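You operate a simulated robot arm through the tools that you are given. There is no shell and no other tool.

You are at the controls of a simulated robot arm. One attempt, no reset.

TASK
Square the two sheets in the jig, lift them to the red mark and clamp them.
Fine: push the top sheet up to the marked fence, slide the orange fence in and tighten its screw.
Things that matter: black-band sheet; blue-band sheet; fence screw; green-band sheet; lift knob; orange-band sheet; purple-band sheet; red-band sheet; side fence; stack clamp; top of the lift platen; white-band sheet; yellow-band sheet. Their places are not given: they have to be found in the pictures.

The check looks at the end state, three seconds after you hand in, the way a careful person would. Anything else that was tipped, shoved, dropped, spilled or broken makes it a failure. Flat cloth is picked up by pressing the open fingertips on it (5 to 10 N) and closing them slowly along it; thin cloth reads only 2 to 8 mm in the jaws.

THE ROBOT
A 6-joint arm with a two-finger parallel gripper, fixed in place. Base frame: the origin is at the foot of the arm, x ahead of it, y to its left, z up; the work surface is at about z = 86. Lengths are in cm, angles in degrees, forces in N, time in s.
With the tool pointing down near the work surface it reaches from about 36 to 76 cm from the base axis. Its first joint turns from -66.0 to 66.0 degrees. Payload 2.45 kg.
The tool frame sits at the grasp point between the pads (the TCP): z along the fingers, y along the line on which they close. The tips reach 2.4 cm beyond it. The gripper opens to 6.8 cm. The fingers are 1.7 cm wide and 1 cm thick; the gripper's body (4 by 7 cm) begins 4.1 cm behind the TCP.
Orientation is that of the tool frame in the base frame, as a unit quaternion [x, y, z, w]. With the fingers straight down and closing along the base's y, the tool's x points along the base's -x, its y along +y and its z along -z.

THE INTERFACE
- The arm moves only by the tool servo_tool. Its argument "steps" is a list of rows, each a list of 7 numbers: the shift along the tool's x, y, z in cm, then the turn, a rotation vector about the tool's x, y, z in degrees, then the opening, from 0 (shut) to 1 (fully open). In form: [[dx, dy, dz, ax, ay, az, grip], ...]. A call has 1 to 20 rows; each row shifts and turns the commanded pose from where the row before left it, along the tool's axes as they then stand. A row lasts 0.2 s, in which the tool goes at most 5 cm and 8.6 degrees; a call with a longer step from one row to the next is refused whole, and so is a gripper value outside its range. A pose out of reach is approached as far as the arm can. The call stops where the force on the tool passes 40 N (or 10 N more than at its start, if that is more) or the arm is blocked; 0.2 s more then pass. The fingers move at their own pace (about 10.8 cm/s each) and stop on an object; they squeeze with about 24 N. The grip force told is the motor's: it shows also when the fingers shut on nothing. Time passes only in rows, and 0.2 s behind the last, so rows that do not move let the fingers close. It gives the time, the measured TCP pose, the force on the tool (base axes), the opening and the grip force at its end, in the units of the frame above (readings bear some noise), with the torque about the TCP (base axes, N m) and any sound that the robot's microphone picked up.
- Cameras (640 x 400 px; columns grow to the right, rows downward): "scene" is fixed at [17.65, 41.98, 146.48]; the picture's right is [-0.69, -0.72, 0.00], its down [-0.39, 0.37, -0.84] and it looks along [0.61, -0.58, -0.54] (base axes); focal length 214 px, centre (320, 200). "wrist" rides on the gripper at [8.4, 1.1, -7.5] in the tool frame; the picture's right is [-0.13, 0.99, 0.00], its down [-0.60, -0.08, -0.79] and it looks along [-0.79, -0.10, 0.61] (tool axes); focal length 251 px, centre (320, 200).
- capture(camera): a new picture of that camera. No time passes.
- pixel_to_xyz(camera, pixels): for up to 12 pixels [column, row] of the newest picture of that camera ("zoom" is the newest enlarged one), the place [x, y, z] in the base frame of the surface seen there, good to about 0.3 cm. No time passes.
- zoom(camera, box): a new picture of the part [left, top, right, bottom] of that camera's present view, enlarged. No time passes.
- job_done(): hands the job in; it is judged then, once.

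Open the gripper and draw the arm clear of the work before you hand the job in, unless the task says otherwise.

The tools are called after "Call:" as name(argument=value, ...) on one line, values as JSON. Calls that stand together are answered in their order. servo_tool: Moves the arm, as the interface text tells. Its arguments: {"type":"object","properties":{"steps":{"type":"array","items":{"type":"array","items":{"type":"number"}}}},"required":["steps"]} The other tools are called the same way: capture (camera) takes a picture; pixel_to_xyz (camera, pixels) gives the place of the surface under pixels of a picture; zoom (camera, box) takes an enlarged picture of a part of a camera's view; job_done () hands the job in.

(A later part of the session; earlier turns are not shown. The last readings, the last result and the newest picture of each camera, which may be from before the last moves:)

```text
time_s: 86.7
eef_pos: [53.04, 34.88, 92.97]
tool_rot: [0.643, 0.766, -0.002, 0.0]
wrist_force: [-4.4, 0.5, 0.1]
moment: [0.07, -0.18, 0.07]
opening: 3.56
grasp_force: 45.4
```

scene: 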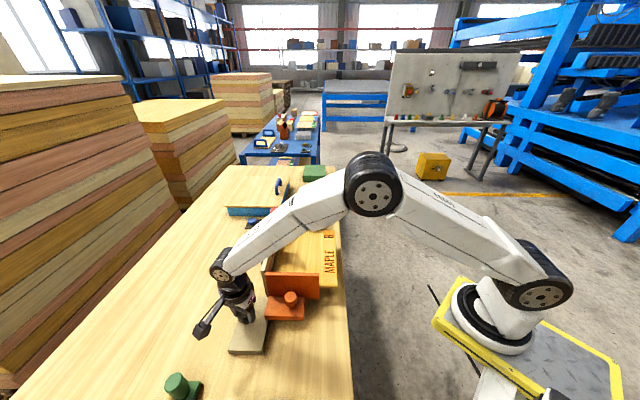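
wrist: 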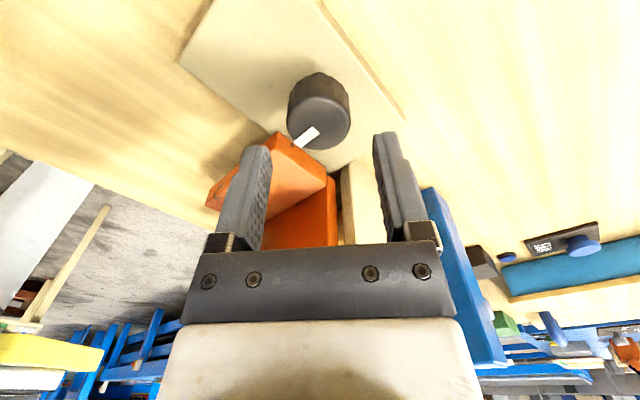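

Gripped with little side load. I turn counter‑clockwise 88° to loosen.

Call:
servo_tool(steps=[[0, 0, 0, 0, 0, -8, 0.2], [0, 0, 0, 0, 0, -8, 0.2], [0, 0, 0, 0, 0, -8, 0.2], [0, 0, 0, 0, 0, -8, 0.2], [0, 0, 0, 0, 0, -8, 0.2], [0, 0, 0, 0, 0, -8, 0.2], [0, 0, 0, 0, 0, -8, 0.2], [0, 0, 0, 0, 0, -8, 0.2], [0, 0, 0, 0, 0, -8, 0.2], [0, 0, 0, 0, 0, -8, 0.2], [0, 0, 0, 0, 0, -8, 0.2]])

Call:
capture(camera="wrist")

Call:
zoom(camera="scene", box=[210, 280, 306, 340])

```text
time_s: 89.1
eef_pos: [53.1, 34.9, 93.01]
tool_rot: [-0.07, 0.997, -0.003, -0.005]
wrist_force: [-21.6, -22.1, 15.3]
moment: [0.51, -0.7, -0.02]
opening: 3.55
grasp_force: 44.8
```

```text
taken
```

wrist: 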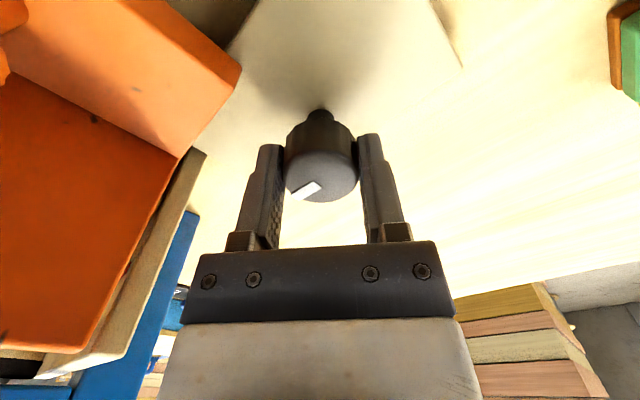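

```text
6.67 times, centred on (258, 310) of scene
```

zoom: 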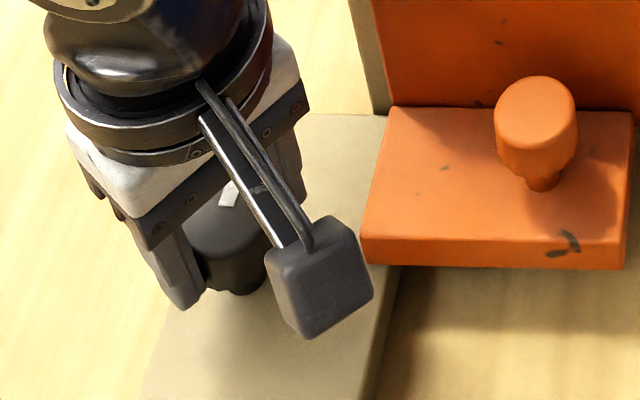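

The pointer is back toward +v. I release, rise, and return behind the orange foot.

Call:
servo_tool(steps=[[0, 0, 0, 0, 0, 0, 0.75], [0, 0, 0, 0, 0, 0, 0.75], [0, 0, -3, 0, 0, 0, 0.75], [0, 0, -4, 0, 0, 0, 0.75], [0, 0, -3.5, 0, 0, 0, 0.75], [0, 0, 0, 0, 0, 7.6, 0.75], [0, 0, 0, 0, 0, 7.6, 0.75], [0, 0, 0, 0, 0, 7.6, 0.75], [0, 0, 0, 0, 0, 7.6, 0.75], [0, 0, 0, 0, 0, 7.6, 0.75], [0, 0, 0, 0, 0, 7.6, 0.75], [0, 0, 0, 0, 0, 7.6, 0.75]])

Call:
zoom(camera="scene", box=[210, 280, 306, 340])

```text
time_s: 91.7
eef_pos: [53.14, 35.01, 103.56]
tool_rot: [0.387, 0.922, -0.002, -0.001]
wrist_force: [-0.5, 0.3, -0.6]
moment: [0.0, -0.02, -0.03]
opening: 5.08
grasp_force: 0.0
```

```text
6.67 times, centred on (258, 310) of scene
```

zoom: 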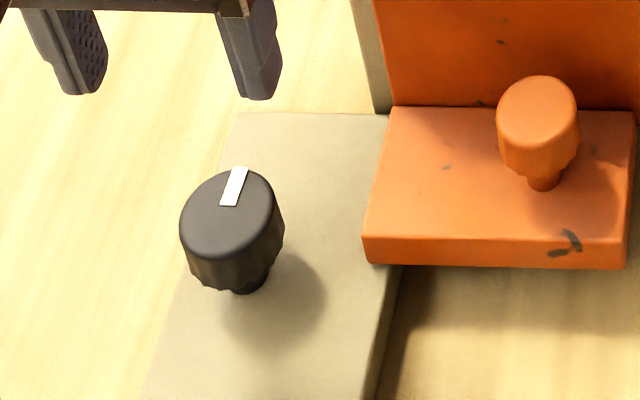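

The knob is mostly loosened (pointer within ~12° of its start). I go back behind the foot to push it in.

Call:
servo_tool(steps=[[0.44, -3.24, 0, 0, 0, 0, 1], [0.44, -3.24, 0, 0, 0, 0, 1], [0.44, -3.24, 0, 0, 0, 0, 1], [0, 0, 4, 0, 0, 0, 1], [0, 0, 4, 0, 0, 0, 1], [0, 0, 3, 0, 0, 0, 1], [0, 0, 1.25, 0, 0, 0, 1]])

Call:
servo_tool(steps=[[-0.2, 0, 0, 0, 0, 0, 1], [-0.2, 0, 0, 0, 0, 0, 1], [-0.2, 0, 0, 0, 0, 0, 1], [-0.2, 0, 0, 0, 0, 0, 1], [-0.1, 0, 0, 0, 0, 0, 1], [-0.1, 0, 0, 0, 0, 0, 1], [-0.1, 0, 0, 0, 0, 0, 1]])

Call:
zoom(camera="scene", box=[300, 255, 370, 300])

```text
time_s: 93.3
eef_pos: [45.29, 29.04, 91.3]
tool_rot: [0.385, 0.923, 0.0, -0.001]
wrist_force: [-0.2, 0.2, 0.0]
moment: [-0.01, -0.03, -0.02]
opening: 6.8
grasp_force: 0.0
```

```text
time_s: 94.9
eef_pos: [45.96, 28.3, 91.31]
tool_rot: [0.386, 0.923, -0.002, -0.001]
wrist_force: [-1.9, 1.5, -1.4]
moment: [0.0, 0.05, 0.09]
opening: 6.81
grasp_force: 0.1
```

```text
8.89 times, centred on (335, 278) of scene
```

zoom: 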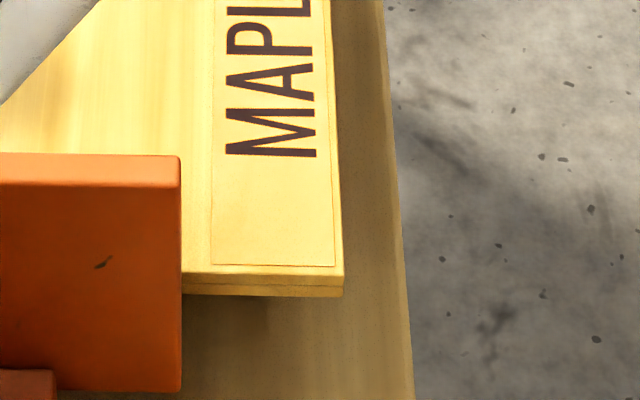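

It's moving again at ~2 N, so it's loose. I push on to the stop.

Call:
servo_tool(steps=[[-0.1, 0, 0, 0, 0, 0, 1], [-0.1, 0, 0, 0, 0, 0, 1], [-0.1, 0, 0, 0, 0, 0, 1], [-0.1, 0, 0, 0, 0, 0, 1], [-0.1, 0, 0, 0, 0, 0, 1], [-0.1, 0, 0, 0, 0, 0, 1], [0, 0, 0, 0, 0, 0, 1]])

Call:
zoom(camera="scene", box=[300, 255, 370, 300])

```text
time_s: 96.5
eef_pos: [46.25, 28.08, 91.35]
tool_rot: [0.384, 0.923, -0.002, -0.001]
wrist_force: [-21.2, 20.1, 6.2]
moment: [0.35, 0.22, 1.0]
opening: 6.79
grasp_force: 0.1
```

```text
8.89 times, centred on (335, 278) of scene
```

zoom: 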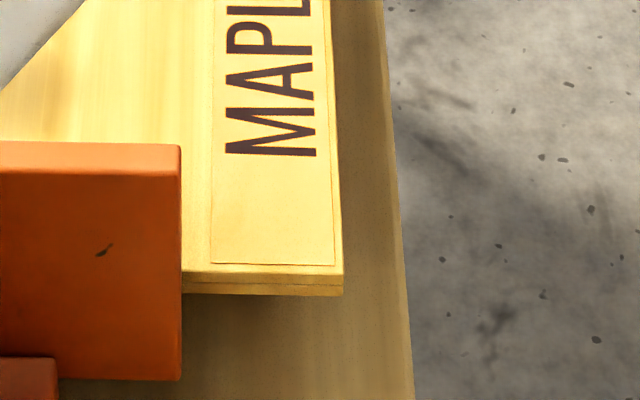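

Seated at the hard stop (29 N, wall corner back at row 146). I back off, rise and go tighten the black screw.

Call:
servo_tool(steps=[[0.2, 0, 0, 0, 0, 0, 1], [0.3, 0, 0, 0, 0, 0, 1], [0.6, 0, 0, 0, 0, 0, 1], [0.8, 0, 0, 0, 0, 0, 1], [0, 0, -4, 0, 0, 0, 1], [0, 0, -4, 0, 0, 0, 1], [0, 0, -4, 0, 0, 0, 1]])

Call:
zoom(camera="scene", box=[300, 255, 370, 300])

```text
time_s: 98.1
eef_pos: [45.06, 29.16, 103.29]
tool_rot: [0.385, 0.923, -0.002, 0.0]
wrist_force: [-0.2, 0.3, 0.2]
moment: [0.0, 0.01, -0.02]
opening: 6.78
grasp_force: 0.0
```

```text
8.89 times, centred on (335, 278) of scene
```

zoom: 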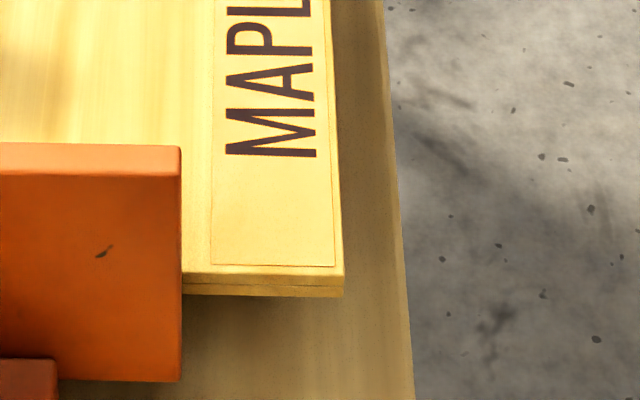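

The fence stays in place. Moving over the black knob and yawing to +15° for a long clockwise turn.

Call:
servo_tool(steps=[[-0.54, 3.27, 0, 0, 0, 0, 0.75], [-0.54, 3.27, 0, 0, 0, 0, 0.75], [-0.54, 3.27, 0, 0, 0, 0, 0.75], [0, 0, 0, 0, 0, -7.5, 0.75], [0, 0, 0, 0, 0, -7.5, 0.75], [0, 0, 0, 0, 0, -7.5, 0.75], [0, 0, 0, 0, 0, -7.5, 0.75], [0, 0, 0, 0, 0, -7.5, 0.75], [0, 0, 0, 0, 0, -7.5, 0.75], [0, 0, 0, 0, 0, -7.5, 0.75], [0, 0, 0, 0, 0, -7.5, 0.75], [0, 0, 4, 0, 0, 0, 0.75], [0, 0, 2.4, 0, 0, 0, 0.75]])

Call:
capture(camera="wrist")

Call:
zoom(camera="wrist", box=[240, 60, 400, 160])

```text
time_s: 100.9
eef_pos: [53.2, 35.01, 96.78]
tool_rot: [-0.128, 0.992, -0.001, -0.001]
wrist_force: [0.0, 0.0, 0.0]
moment: [-0.02, -0.03, 0.0]
opening: 5.09
grasp_force: 0.1
```

```text
taken
```

wrist: 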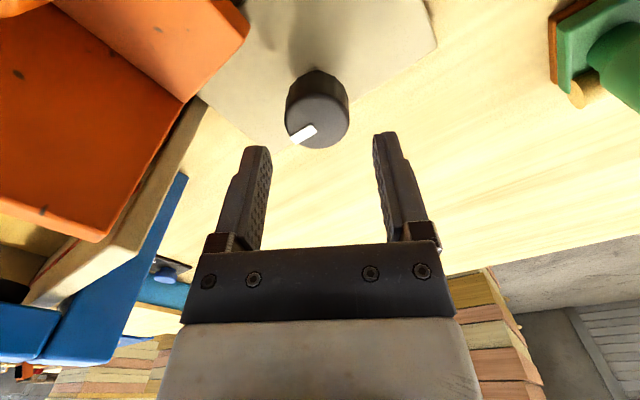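

```text
4.00 times, centred on (320, 110) of wrist
```

zoom: 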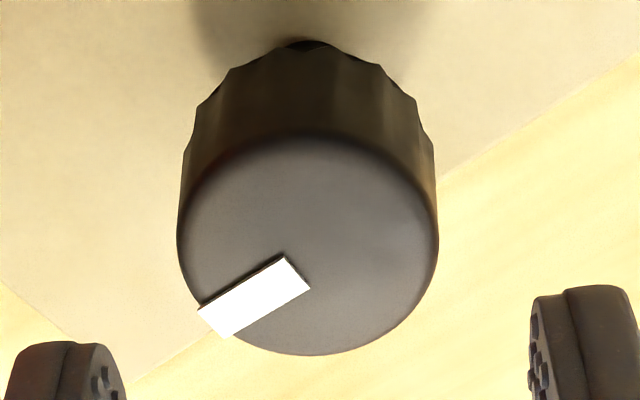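

Small correction to about (53.04,34.84), then descend and grip.

Call:
servo_tool(steps=[[0.2, -0.12, 2, 0, 0, 0, 0.75], [0, 0, 1.8, 0, 0, 0, 0.75], [0, 0, 0, 0, 0, 0, 0.62], [0, 0, 0, 0, 0, 0, 0.52], [0, 0, 0, 0, 0, 0, 0.4], [0, 0, 0, 0, 0, 0, 0.2], [0, 0, 0, 0, 0, 0, 0.2]])

Call:
capture(camera="wrist")

```text
time_s: 102.5
eef_pos: [53.24, 34.85, 93.05]
tool_rot: [-0.127, 0.992, -0.001, -0.001]
wrist_force: [2.4, -1.5, -2.1]
moment: [0.57, 0.0, 0.0]
opening: 3.57
grasp_force: 45.2
```

```text
taken
```

wrist: 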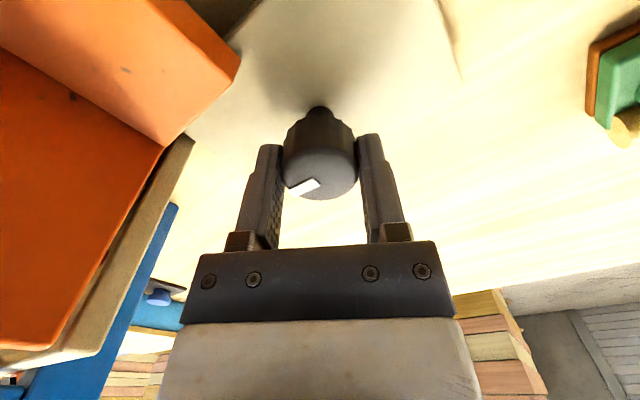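

Gripped with low side load. I turn clockwise 80° and check torque.

Call:
servo_tool(steps=[[0, 0, 0, 0, 0, 8, 0.2], [0, 0, 0, 0, 0, 8, 0.2], [0, 0, 0, 0, 0, 8, 0.2], [0, 0, 0, 0, 0, 8, 0.2], [0, 0, 0, 0, 0, 8, 0.2], [0, 0, 0, 0, 0, 8, 0.2], [0, 0, 0, 0, 0, 8, 0.2], [0, 0, 0, 0, 0, 8, 0.2], [0, 0, 0, 0, 0, 8, 0.2], [0, 0, 0, 0, 0, 8, 0.2]])

Call:
capture(camera="wrist")

Call:
zoom(camera="scene", box=[210, 270, 306, 330])

```text
time_s: 104.7
eef_pos: [53.26, 34.88, 92.99]
tool_rot: [0.541, 0.841, -0.002, 0.0]
wrist_force: [11.0, -0.1, -10.3]
moment: [1.15, -0.45, 0.05]
opening: 3.57
grasp_force: 44.5
```

```text
taken
```

wrist: 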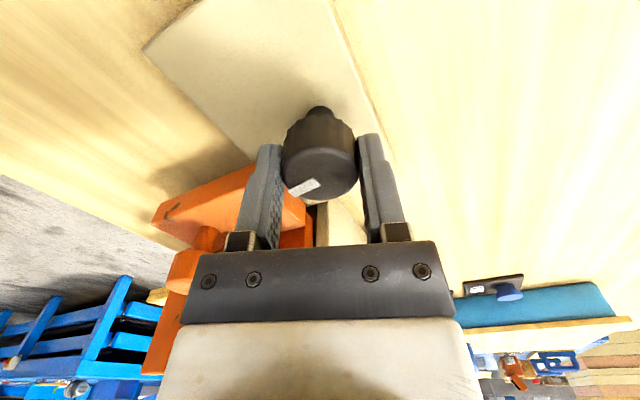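

```text
6.67 times, centred on (258, 300) of scene
```

zoom: 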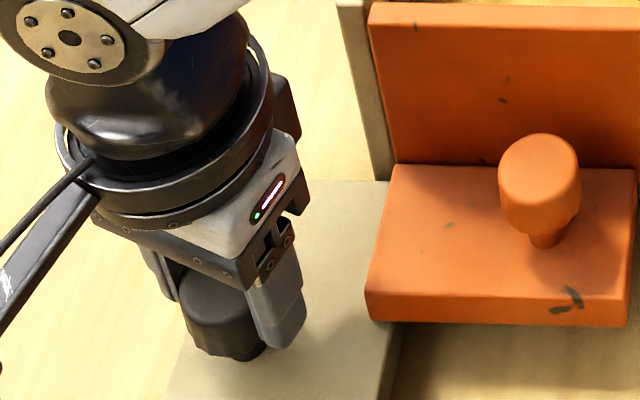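

80° done with no resistance yet; continuing until torque rises at the stop.

Call:
servo_tool(steps=[[0, 0, 0, 0, 0, 6, 0.2], [0, 0, 0, 0, 0, 6, 0.2], [0, 0, 0, 0, 0, 6, 0.2], [0, 0, 0, 0, 0, 0, 0.2]])

Call:
capture(camera="wrist")

```text
time_s: 105.7
eef_pos: [53.15, 35.02, 92.99]
tool_rot: [0.665, 0.747, 0.0, 0.0]
wrist_force: [13.2, 16.5, -11.0]
moment: [-0.59, -0.32, 0.98]
opening: 3.56
grasp_force: 44.7
```

```text
taken
```

wrist: 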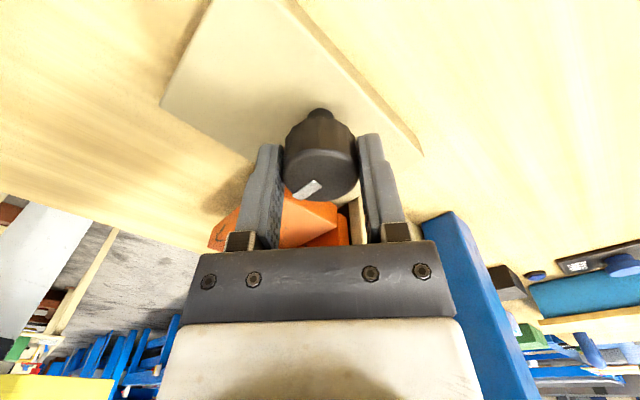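

Torque rose to ~1 N·m at the stop: tight. I release, rise, and verify the fence and sheets.

Call:
servo_tool(steps=[[0, 0, 0, 0, 0, 0, 0.75], [0, 0, 0, 0, 0, 0, 0.75], [0, 0, -3, 0, 0, 0, 0.75], [0, 0, -4, 0, 0, 0, 0.75], [0, 0, -5, 0, 0, 0, 0.75], [0, 0, -5, 0, 0, 0, 0.75], [0, 0, -5, 0, 0, 0, 0.75]])

Call:
zoom(camera="scene", box=[210, 280, 306, 340])

Call:
zoom(camera="scene", box=[300, 255, 370, 300])

Call:
zoom(camera="scene", box=[240, 200, 360, 300])

```text
time_s: 107.3
eef_pos: [53.19, 34.83, 114.97]
tool_rot: [0.664, 0.748, 0.0, -0.001]
wrist_force: [0.3, -0.5, -0.1]
moment: [0.01, -0.01, 0.03]
opening: 5.11
grasp_force: 0.0
```

```text
6.67 times, centred on (258, 310) of scene
```

zoom: 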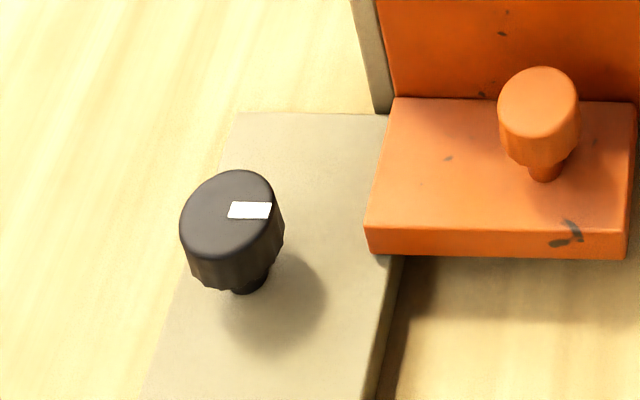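

```text
8.89 times, centred on (335, 278) of scene
```

zoom: 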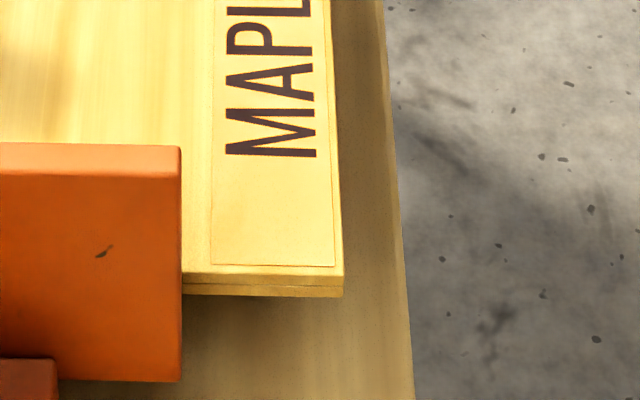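

```text
4.00 times, centred on (300, 250) of scene
```

zoom: 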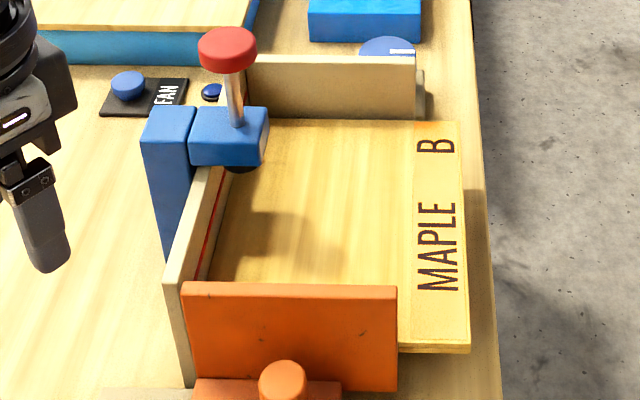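

The screw pointer is at the tight position and the fence abuts the sheets. Next is the blue knob (lift) at about (68.8,−6.8); I travel high over the jig toward it.

Call:
servo_tool(steps=[[0, 0, -4, 0, 0, 0, 0.75], [0, 0, -1, 0, 0, 0, 0.75], [-4.3, 1.05, 0, 0, 0, 0, 0.75], [-4.3, 1.05, 0, 0, 0, 0, 0.75], [-4.3, 1.05, 0, 0, 0, 0, 0.75], [-4.3, 1.05, 0, 0, 0, 0, 0.75], [-4.3, 1.05, 0, 0, 0, 0, 0.75], [-4.3, 1.05, 0, 0, 0, 0, 0.75], [-4.3, 1.05, 0, 0, 0, 0, 0.75], [-4.3, 1.05, 0, 0, 0, 0, 0.75], [-4.3, 1.05, 0, 0, 0, 0, 0.75], [-4.3, 1.05, 0, 0, 0, 0, 0.75]])

Call:
servo_tool(steps=[[0, 0, 0, 0, 0, -8.3, 0.75], [0, 0, 0, 0, 0, -8.3, 0.75], [0, 0, 0, 0, 0, -8.3, 0.75], [0, 0, 0, 0, 0, -8.3, 0.75], [0, 0, 0, 0, 0, -8.3, 0.75], [0, 0, 0, 0, 0, -8.3, 0.75], [0, 0, 0, 0, 0, -8.3, 0.75], [0, 0, 0, 0, 0, -8.3, 0.75], [0, 0, 0, 0, 0, -8.3, 0.75], [0, 0, 0, 0, 0, -8.3, 0.75]])

Call:
capture(camera="wrist")

```text
time_s: 109.9
eef_pos: [68.47, -6.66, 120.11]
tool_rot: [0.665, 0.747, -0.002, 0.001]
wrist_force: [-0.5, 0.4, 0.1]
moment: [-0.01, -0.03, -0.01]
opening: 5.11
grasp_force: 0.0
```

```text
time_s: 112.1
eef_pos: [68.59, -6.62, 120.21]
tool_rot: [0.001, 1.0, -0.001, -0.002]
wrist_force: [0.4, -1.4, -0.5]
moment: [0.0, -0.01, 0.0]
opening: 5.12
grasp_force: 0.0
```

```text
taken
```

wrist: 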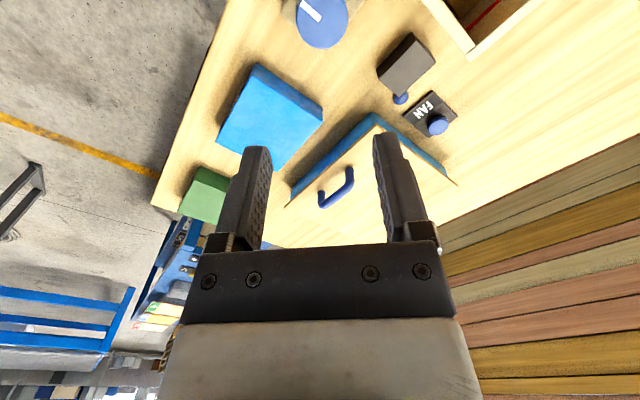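

There's also a grey box with a small blue button near (405,65) by the FAN plate. I'll zoom on it and on the blue knob at (322,20).

Call:
zoom(camera="wrist", box=[280, 0, 480, 140])

Call:
pixel_to_xyz(camera="wrist", pixels=[[322, 20], [312, 10], [340, 30], [405, 60], [400, 97], [385, 70], [430, 65], [437, 125], [425, 110], [300, 5], [322, 35], [410, 40]])

```text
2.86 times, centred on (380, 70) of wrist
```

zoom: 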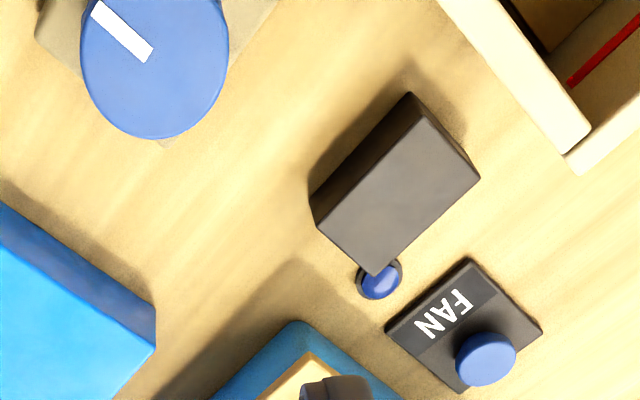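

```text
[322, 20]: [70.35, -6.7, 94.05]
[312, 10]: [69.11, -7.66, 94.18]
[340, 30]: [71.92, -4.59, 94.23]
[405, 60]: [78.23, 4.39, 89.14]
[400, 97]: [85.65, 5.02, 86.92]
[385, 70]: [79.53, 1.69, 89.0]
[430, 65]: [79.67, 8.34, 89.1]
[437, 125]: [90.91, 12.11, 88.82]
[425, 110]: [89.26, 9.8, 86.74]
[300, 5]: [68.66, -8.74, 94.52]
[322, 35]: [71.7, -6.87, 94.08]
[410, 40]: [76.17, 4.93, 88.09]
```

The blue knob is larger, about 5.4 cm across, centred near (70.3,−6.6). I move above it and lower to z≈105 to refine.

Call:
servo_tool(steps=[[-1.7, 0, 2, 0, 0, 0, 1], [0, 0, 4, 0, 0, 0, 1], [0, 0, 4, 0, 0, 0, 1], [0, 0, 4, 0, 0, 0, 1], [0, 0, 1.2, 0, 0, 0, 1]])

Call:
capture(camera="wrist")

Call:
zoom(camera="wrist", box=[240, 20, 400, 120])

Call:
zoom(camera="scene", box=[250, 170, 378, 250])

```text
time_s: 113.3
eef_pos: [70.25, -6.65, 104.86]
tool_rot: [0.002, 1.0, -0.001, -0.001]
wrist_force: [0.0, -0.7, 0.1]
moment: [0.04, 0.02, 0.0]
opening: 6.81
grasp_force: 0.1
```

```text
taken
```

wrist: 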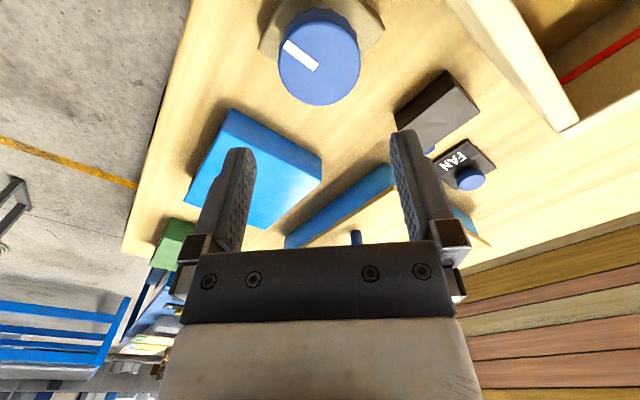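

```text
4.00 times, centred on (320, 70) of wrist
```

zoom: 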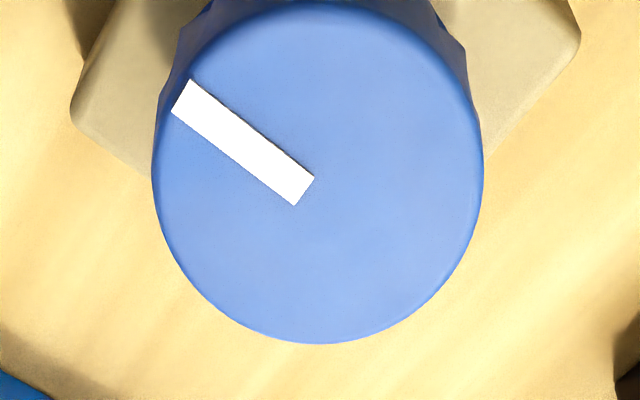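

```text
5.00 times, centred on (314, 210) of scene
```

zoom: 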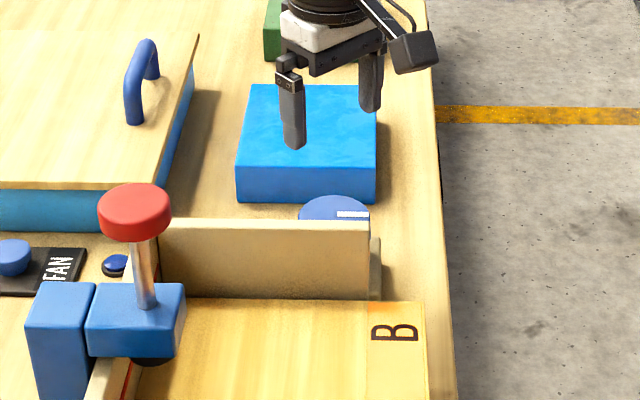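

The knob is ~5.8 cm wide, centred near (70.05,−6.68). I rotate to yaw +80° (camera away from the fence), check centering again.

Call:
servo_tool(steps=[[0.2, -0.03, 0, 0, 0, -8, 1], [0, 0, 0, 0, 0, -8, 1], [0, 0, 0, 0, 0, -8, 1], [0, 0, 0, 0, 0, -8, 1], [0, 0, 0, 0, 0, -8, 1], [0, 0, 0, 0, 0, -8, 1], [0, 0, 0, 0, 0, -8, 1], [0, 0, 0, 0, 0, -8, 1], [0, 0, 0, 0, 0, -8, 1], [0, 0, 0, 0, 0, -8, 1], [0, 0, 3, 0, 0, 0, 1]])

Call:
capture(camera="wrist")

Call:
zoom(camera="wrist", box=[220, 20, 420, 145])

```text
time_s: 115.7
eef_pos: [70.04, -6.77, 101.81]
tool_rot: [-0.641, 0.767, 0.001, -0.002]
wrist_force: [-0.6, 0.6, 0.5]
moment: [-0.03, 0.01, 0.0]
opening: 6.8
grasp_force: 0.1
```

```text
taken
```

wrist: 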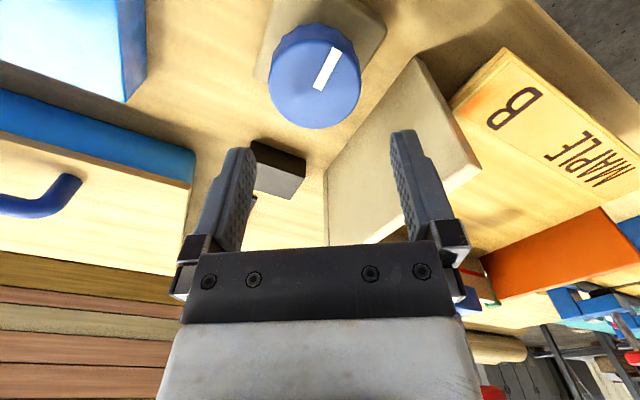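

```text
3.20 times, centred on (320, 82) of wrist
```

zoom: 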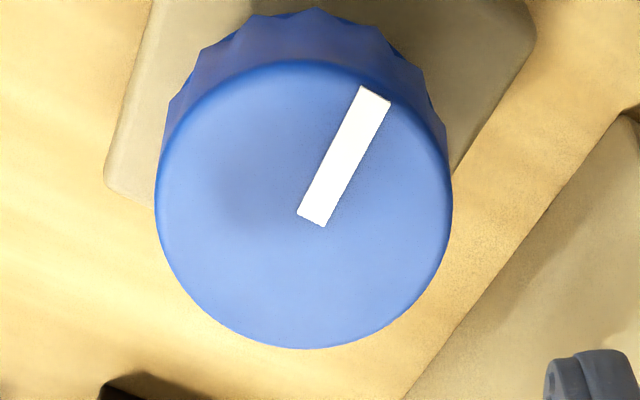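

Using the more reliable column readings of both views, the knob centre is ≈(70.27,−6.68). I correct, descend to TCP z≈94 and close.

Call:
servo_tool(steps=[[-0.13, -0.21, 2, 0, 0, 0, 1], [0, 0, 2.5, 0, 0, 0, 1], [0, 0, 2, 0, 0, 0, 1], [0, 0, 1.3, 0, 0, 0, 1], [0, 0, 0, 0, 0, 0, 0.9], [0, 0, 0, 0, 0, 0, 0.8], [0, 0, 0, 0, 0, 0, 0.7], [0, 0, 0, 0, 0, 0, 0.6]])

Call:
capture(camera="wrist")

Call:
zoom(camera="scene", box=[250, 170, 378, 250])

```text
time_s: 117.5
eef_pos: [70.24, -6.74, 94.15]
tool_rot: [-0.64, 0.768, -0.001, -0.001]
wrist_force: [18.4, -3.0, -8.0]
moment: [-0.21, -0.71, -0.13]
opening: 5.93
grasp_force: 44.6
```

```text
taken
```

wrist: 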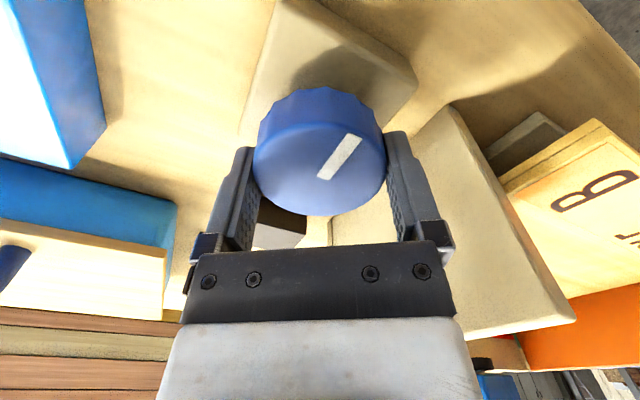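

```text
5.00 times, centred on (314, 210) of scene
```

zoom: 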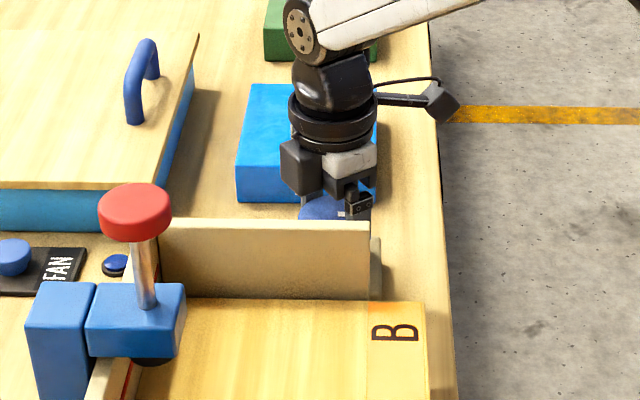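

Gripped at 5.93 cm with 18 N side load along +x; I shift 0.15 cm that way, then turn clockwise 24° and watch the sheets.

Call:
servo_tool(steps=[[0, -0.15, 0, 0, 0, 0, 0.6], [0, 0, 0, 0, 0, 0, 0.6]])

Call:
servo_tool(steps=[[0, 0, 0, 0, 0, 6, 0.6], [0, 0, 0, 0, 0, 6, 0.6], [0, 0, 0, 0, 0, 6, 0.6], [0, 0, 0, 0, 0, 6, 0.6]])

Call:
capture(camera="wrist")

Call:
zoom(camera="scene", box=[300, 255, 370, 300])

```text
time_s: 118.1
eef_pos: [70.31, -6.8, 94.08]
tool_rot: [-0.641, 0.768, 0.0, -0.001]
wrist_force: [3.8, -0.5, -1.6]
moment: [-0.06, -1.14, -0.54]
opening: 5.89
grasp_force: 44.8
```

```text
time_s: 119.1
eef_pos: [70.32, -6.6, 94.05]
tool_rot: [-0.466, 0.885, 0.0, -0.002]
wrist_force: [8.6, 0.2, -0.2]
moment: [0.28, 0.74, 0.26]
opening: 5.87
grasp_force: 45.0
```

```text
taken
```

wrist: 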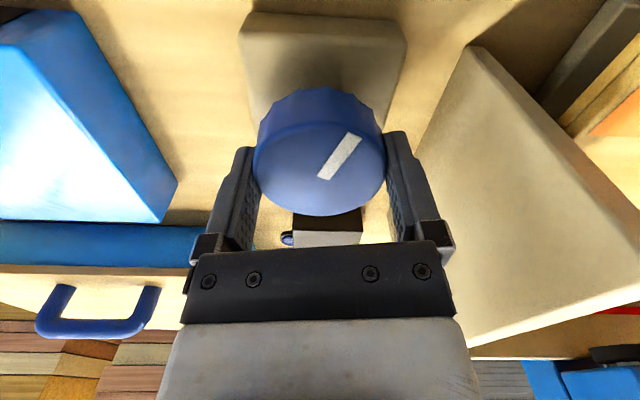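

```text
8.89 times, centred on (335, 278) of scene
```

zoom: 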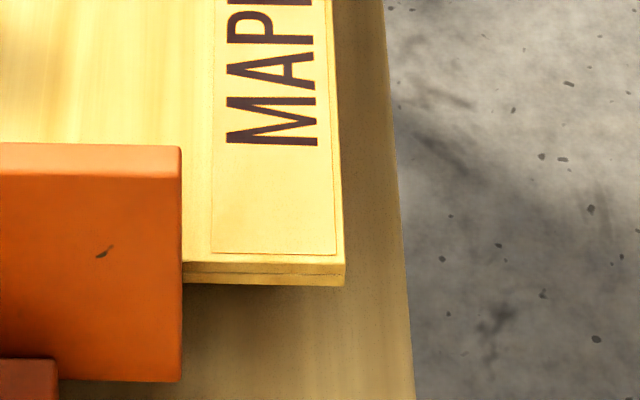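

Clockwise raises the stack: the corner rose about 0.6 cm for 24°. I continue 48° more clockwise.

Call:
servo_tool(steps=[[0, 0, 0, 0, 0, 6, 0.6], [0, 0, 0, 0, 0, 6, 0.6], [0, 0, 0, 0, 0, 6, 0.6], [0, 0, 0, 0, 0, 6, 0.6], [0, 0, 0, 0, 0, 6, 0.6], [0, 0, 0, 0, 0, 6, 0.6], [0, 0, 0, 0, 0, 6, 0.6], [0, 0, 0, 0, 0, 6, 0.6]])

Call:
capture(camera="scene")

Call:
zoom(camera="scene", box=[240, 200, 360, 300])

Call:
pixel_to_xyz(camera="scene", pixels=[[300, 260], [310, 260], [330, 270], [320, 255], [295, 255], [330, 240], [320, 245], [300, 250]])

Call:
capture(camera="wrist")

```text
time_s: 120.9
eef_pos: [70.31, -6.76, 94.06]
tool_rot: [-0.065, 0.998, -0.001, -0.002]
wrist_force: [10.0, -4.3, -7.0]
moment: [0.59, 0.8, 0.28]
opening: 5.9
grasp_force: 44.9
```

```text
taken
```

scene: 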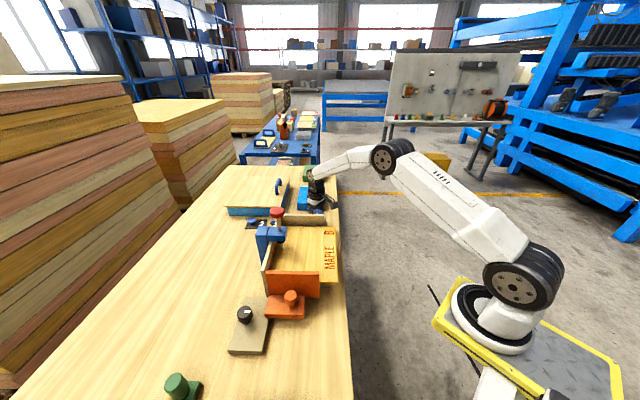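

```text
4.00 times, centred on (300, 250) of scene
```

zoom: 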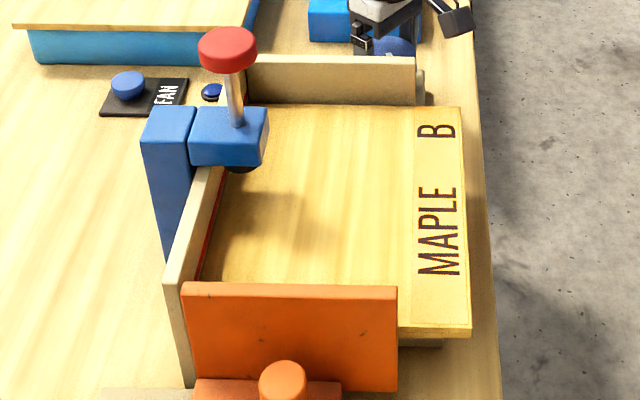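

```text
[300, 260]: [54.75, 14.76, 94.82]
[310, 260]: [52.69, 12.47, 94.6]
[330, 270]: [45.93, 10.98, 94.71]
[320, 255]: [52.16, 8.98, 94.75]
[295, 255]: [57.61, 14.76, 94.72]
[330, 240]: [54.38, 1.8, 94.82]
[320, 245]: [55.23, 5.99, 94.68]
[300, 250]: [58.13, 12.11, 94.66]
```

```text
taken
```

wrist: 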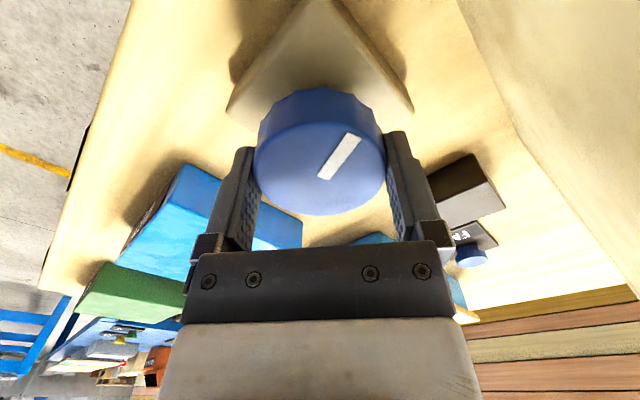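

The stack top is now z≈94.7 (1.7 cm for 72°). The grip is near my limit of safe camera rotation; I'll measure the red line height while here.

Call:
zoom(camera="scene", box=[270, 230, 318, 290])

Call:
pixel_to_xyz(camera="zoom", pixels=[[290, 130], [280, 160], [270, 190], [260, 220], [250, 250], [300, 100], [285, 200], [275, 230], [240, 260], [262, 240], [230, 200], [300, 150]])

```text
6.67 times, centred on (294, 260) of scene
```

zoom: 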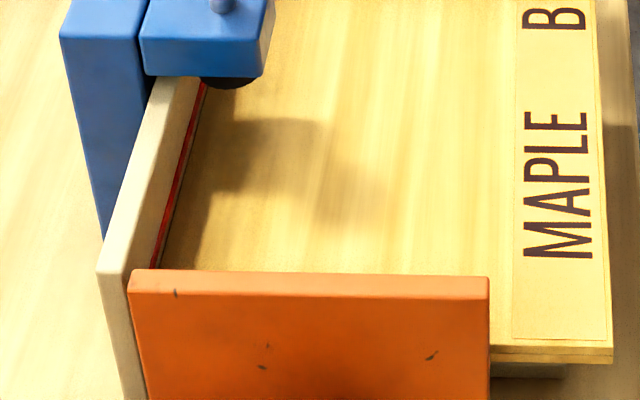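

```text
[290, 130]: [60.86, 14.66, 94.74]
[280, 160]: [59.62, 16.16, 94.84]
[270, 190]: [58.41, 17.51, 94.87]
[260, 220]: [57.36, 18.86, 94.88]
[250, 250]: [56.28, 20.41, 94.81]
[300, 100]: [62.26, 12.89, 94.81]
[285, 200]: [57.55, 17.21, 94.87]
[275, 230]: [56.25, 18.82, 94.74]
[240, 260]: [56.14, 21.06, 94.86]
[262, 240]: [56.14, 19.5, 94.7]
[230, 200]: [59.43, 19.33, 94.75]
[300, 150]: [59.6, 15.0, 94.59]
```

I'll measure directly on the red line and fence top in this zoom.

Call:
zoom(camera="scene", box=[268, 240, 292, 272])

Call:
pixel_to_xyz(camera="zoom", pixels=[[300, 60], [290, 100], [280, 140], [270, 180], [260, 220], [250, 260], [240, 300], [310, 40], [320, 60], [310, 100], [300, 140], [290, 180]])

```text
12.50 times, centred on (280, 256) of scene
```

zoom: 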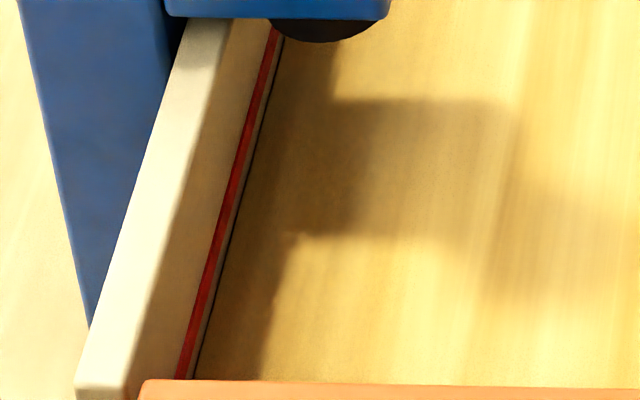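

```text
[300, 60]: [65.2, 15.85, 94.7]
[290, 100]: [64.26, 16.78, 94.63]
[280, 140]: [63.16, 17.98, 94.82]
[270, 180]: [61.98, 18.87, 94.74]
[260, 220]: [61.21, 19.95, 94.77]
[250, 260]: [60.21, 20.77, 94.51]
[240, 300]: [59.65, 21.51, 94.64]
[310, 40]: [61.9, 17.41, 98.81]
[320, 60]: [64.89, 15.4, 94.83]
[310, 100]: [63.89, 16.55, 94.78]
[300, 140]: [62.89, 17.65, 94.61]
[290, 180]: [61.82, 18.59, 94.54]
```

I'll sample points across the fence face at zoom rows 200 and 280 to calibrate the red line height against the sheet level.

Call:
pixel_to_xyz(camera="zoom", pixels=[[228, 200], [224, 200], [233, 200], [238, 200], [215, 200], [205, 200], [208, 280], [204, 280], [214, 280], [218, 280], [248, 120], [195, 200]])

Call:
zoom(camera="scene", box=[272, 252, 284, 262])

```text
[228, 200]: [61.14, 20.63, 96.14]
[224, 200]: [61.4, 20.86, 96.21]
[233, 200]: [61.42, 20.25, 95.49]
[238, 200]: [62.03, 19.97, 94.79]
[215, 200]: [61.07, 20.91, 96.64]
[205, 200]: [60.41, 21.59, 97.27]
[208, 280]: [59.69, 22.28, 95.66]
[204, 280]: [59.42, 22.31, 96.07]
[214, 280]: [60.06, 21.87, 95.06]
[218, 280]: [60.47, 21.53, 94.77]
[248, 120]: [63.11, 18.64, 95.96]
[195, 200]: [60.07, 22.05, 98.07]
```

```text
16.00 times, centred on (278, 257) of scene
```

zoom: 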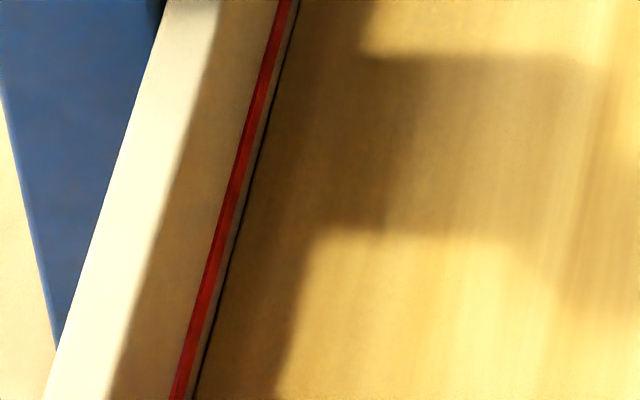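

The red line spans about z 95.35–96.15 (centre ≈95.75), so roughly 1 cm more is needed (~42°). I release the knob, lift, and rotate back to yaw ≈ +75° for a new grip.

Call:
servo_tool(steps=[[0, 0, 0, 0, 0, 0, 0.8], [0, 0, 0, 0, 0, 0, 1], [0, 0, 0, 0, 0, 0, 1], [0, 0, -2, 0, 0, 0, 1], [0, 0, -3, 0, 0, 0, 1], [0, 0, 0, 0, 0, -8.2, 1], [0, 0, 0, 0, 0, -8.2, 1], [0, 0, 0, 0, 0, -8.2, 1], [0, 0, 0, 0, 0, -8.2, 1], [0, 0, 0, 0, 0, -8.2, 1], [0, 0, 0, 0, 0, -8.2, 1], [0, 0, 0, 0, 0, -8.2, 1], [0, 0, 0, 0, 0, -8.2, 1], [0, 0, 0, 0, 0, -8.2, 1], [0, 0, 0, 0, 0, -8.2, 1]])

Call:
capture(camera="wrist")

Call:
zoom(camera="scene", box=[272, 252, 284, 262])

Call:
zoom(camera="scene", box=[240, 200, 360, 300])

```text
time_s: 124.1
eef_pos: [70.44, -6.73, 99.13]
tool_rot: [-0.706, 0.708, 0.0, -0.001]
wrist_force: [0.0, 0.4, 0.3]
moment: [0.02, -0.02, -0.03]
opening: 6.8
grasp_force: 0.1
```

```text
taken
```

wrist: 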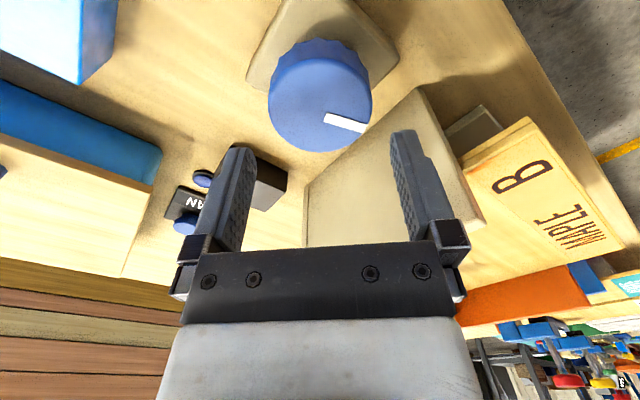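

```text
16.00 times, centred on (278, 257) of scene
```

zoom: 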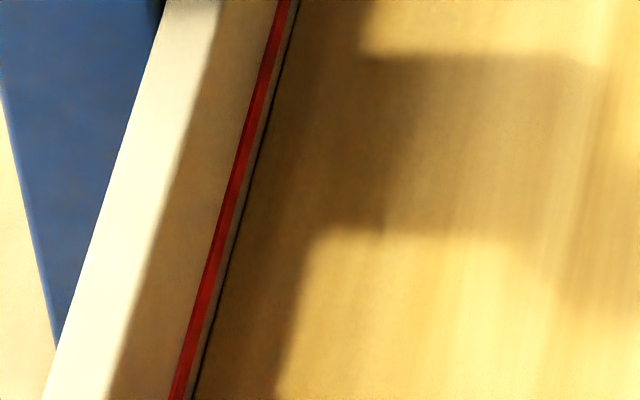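

```text
4.00 times, centred on (300, 250) of scene
```

zoom: 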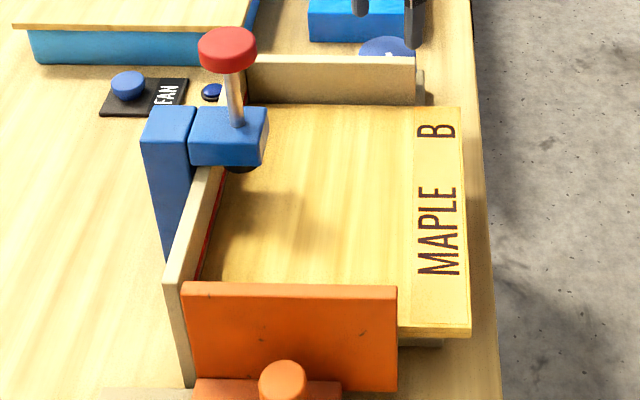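

The height holds after release. I descend and regrip the lift knob here.

Call:
servo_tool(steps=[[0, 0.04, 2, 0, 0, 0, 1], [0, 0, 2, 0, 0, 0, 1], [0, 0, 1.0, 0, 0, 0, 1], [0, 0, 0, 0, 0, 0, 0.9], [0, 0, 0, 0, 0, 0, 0.8], [0, 0, 0, 0, 0, 0, 0.7], [0, 0, 0, 0, 0, 0, 0.6], [0, 0, 0, 0, 0, 0, 0.6]])

```text
time_s: 125.9
eef_pos: [70.31, -6.73, 94.14]
tool_rot: [-0.705, 0.709, -0.001, -0.001]
wrist_force: [3.1, -0.5, -6.5]
moment: [-0.05, -1.27, 0.13]
opening: 5.95
grasp_force: 45.1
```

Gripped centrally. I turn clockwise 32° and inspect the red line.

Call:
servo_tool(steps=[[0, 0, 0, 0, 0, 6, 0.6], [0, 0, 0, 0, 0, 6, 0.6], [0, 0, 0, 0, 0, 5, 0.6], [0, 0, 0, 0, 0, 5, 0.6], [0, 0, 0, 0, 0, 5, 0.6], [0, 0, 0, 0, 0, 5, 0.6], [0, 0, 0, 0, 0, 0, 0.6]])

Call:
zoom(camera="scene", box=[272, 252, 284, 262])

Call:
zoom(camera="scene", box=[240, 200, 360, 300])

Call:
capture(camera="scene")

Call:
pixel_to_xyz(camera="scene", pixels=[[300, 260], [310, 260], [330, 265], [320, 255], [295, 255], [330, 240], [320, 245], [300, 250], [290, 250], [285, 255], [310, 240], [325, 250]])

```text
time_s: 127.5
eef_pos: [70.43, -6.61, 94.1]
tool_rot: [-0.482, 0.876, -0.001, -0.001]
wrist_force: [18.5, -1.7, -3.9]
moment: [0.39, 1.28, 0.08]
opening: 5.96
grasp_force: 45.5
```

```text
16.00 times, centred on (278, 257) of scene
```

zoom: 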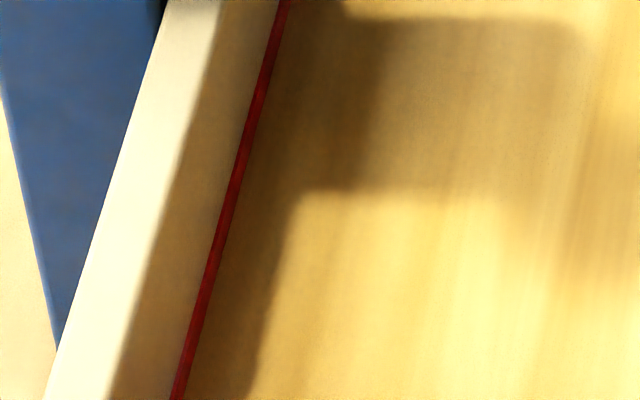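

```text
4.00 times, centred on (300, 250) of scene
```

zoom: 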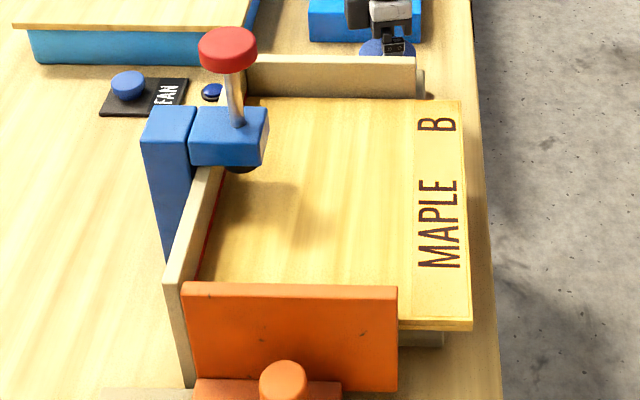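

```text
taken
```

scene: 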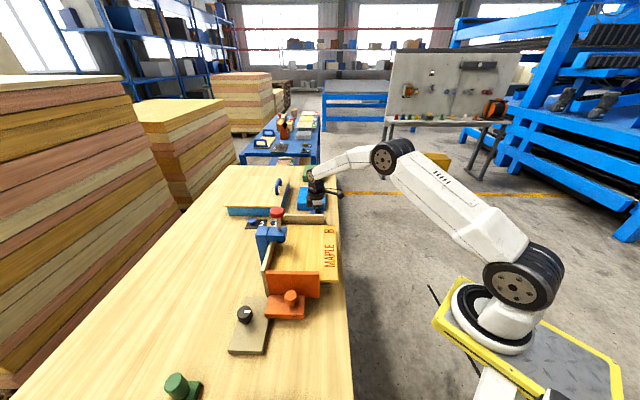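

```text
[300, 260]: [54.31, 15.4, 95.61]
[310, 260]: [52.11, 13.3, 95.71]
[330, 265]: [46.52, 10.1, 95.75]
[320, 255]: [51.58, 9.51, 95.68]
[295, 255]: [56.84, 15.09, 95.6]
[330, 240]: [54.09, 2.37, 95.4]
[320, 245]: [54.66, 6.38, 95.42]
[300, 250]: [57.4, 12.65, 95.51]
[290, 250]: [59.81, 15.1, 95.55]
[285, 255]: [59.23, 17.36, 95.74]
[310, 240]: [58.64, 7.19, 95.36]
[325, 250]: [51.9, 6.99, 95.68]
```

The stack top now meets the lower edge of the red line (z≈95.55). I turn another 10° to bring it to the line's middle.

Call:
servo_tool(steps=[[0, 0, 0, 0, 0, 5, 0.6], [0, 0, 0, 0, 0, 5, 0.6], [0, 0, 0, 0, 0, 0, 0.6]])

Call:
zoom(camera="scene", box=[272, 252, 284, 262])

Call:
capture(camera="scene")

Call:
pixel_to_xyz(camera="scene", pixels=[[300, 260], [310, 260], [330, 265], [320, 255], [295, 255], [330, 240], [320, 245], [300, 250], [290, 250], [285, 255], [310, 240], [325, 250]])

```text
time_s: 128.3
eef_pos: [70.49, -6.79, 94.16]
tool_rot: [-0.404, 0.915, 0.0, 0.0]
wrist_force: [19.4, -2.0, -5.5]
moment: [0.37, 0.46, 0.06]
opening: 5.96
grasp_force: 45.2
```

```text
16.00 times, centred on (278, 257) of scene
```

zoom: 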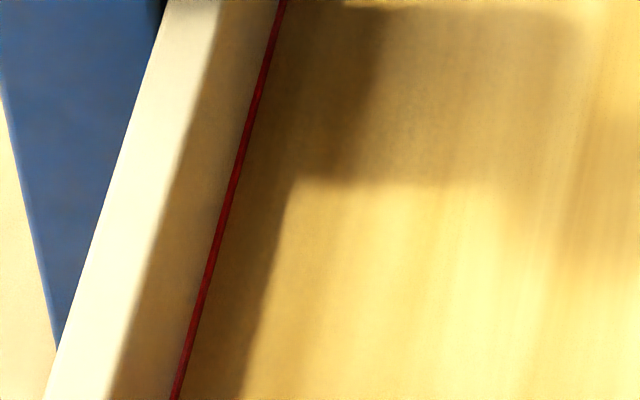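

```text
taken
```

scene: 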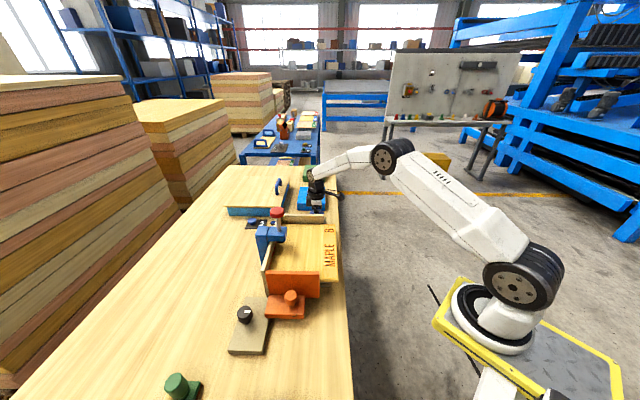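

```text
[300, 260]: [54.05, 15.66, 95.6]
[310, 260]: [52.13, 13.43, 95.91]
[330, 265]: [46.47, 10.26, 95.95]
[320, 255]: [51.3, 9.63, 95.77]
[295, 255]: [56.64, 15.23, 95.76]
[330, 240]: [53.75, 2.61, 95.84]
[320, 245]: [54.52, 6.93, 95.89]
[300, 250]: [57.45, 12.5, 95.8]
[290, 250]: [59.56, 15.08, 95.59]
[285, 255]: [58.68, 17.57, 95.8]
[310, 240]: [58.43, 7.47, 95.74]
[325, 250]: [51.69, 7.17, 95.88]
```

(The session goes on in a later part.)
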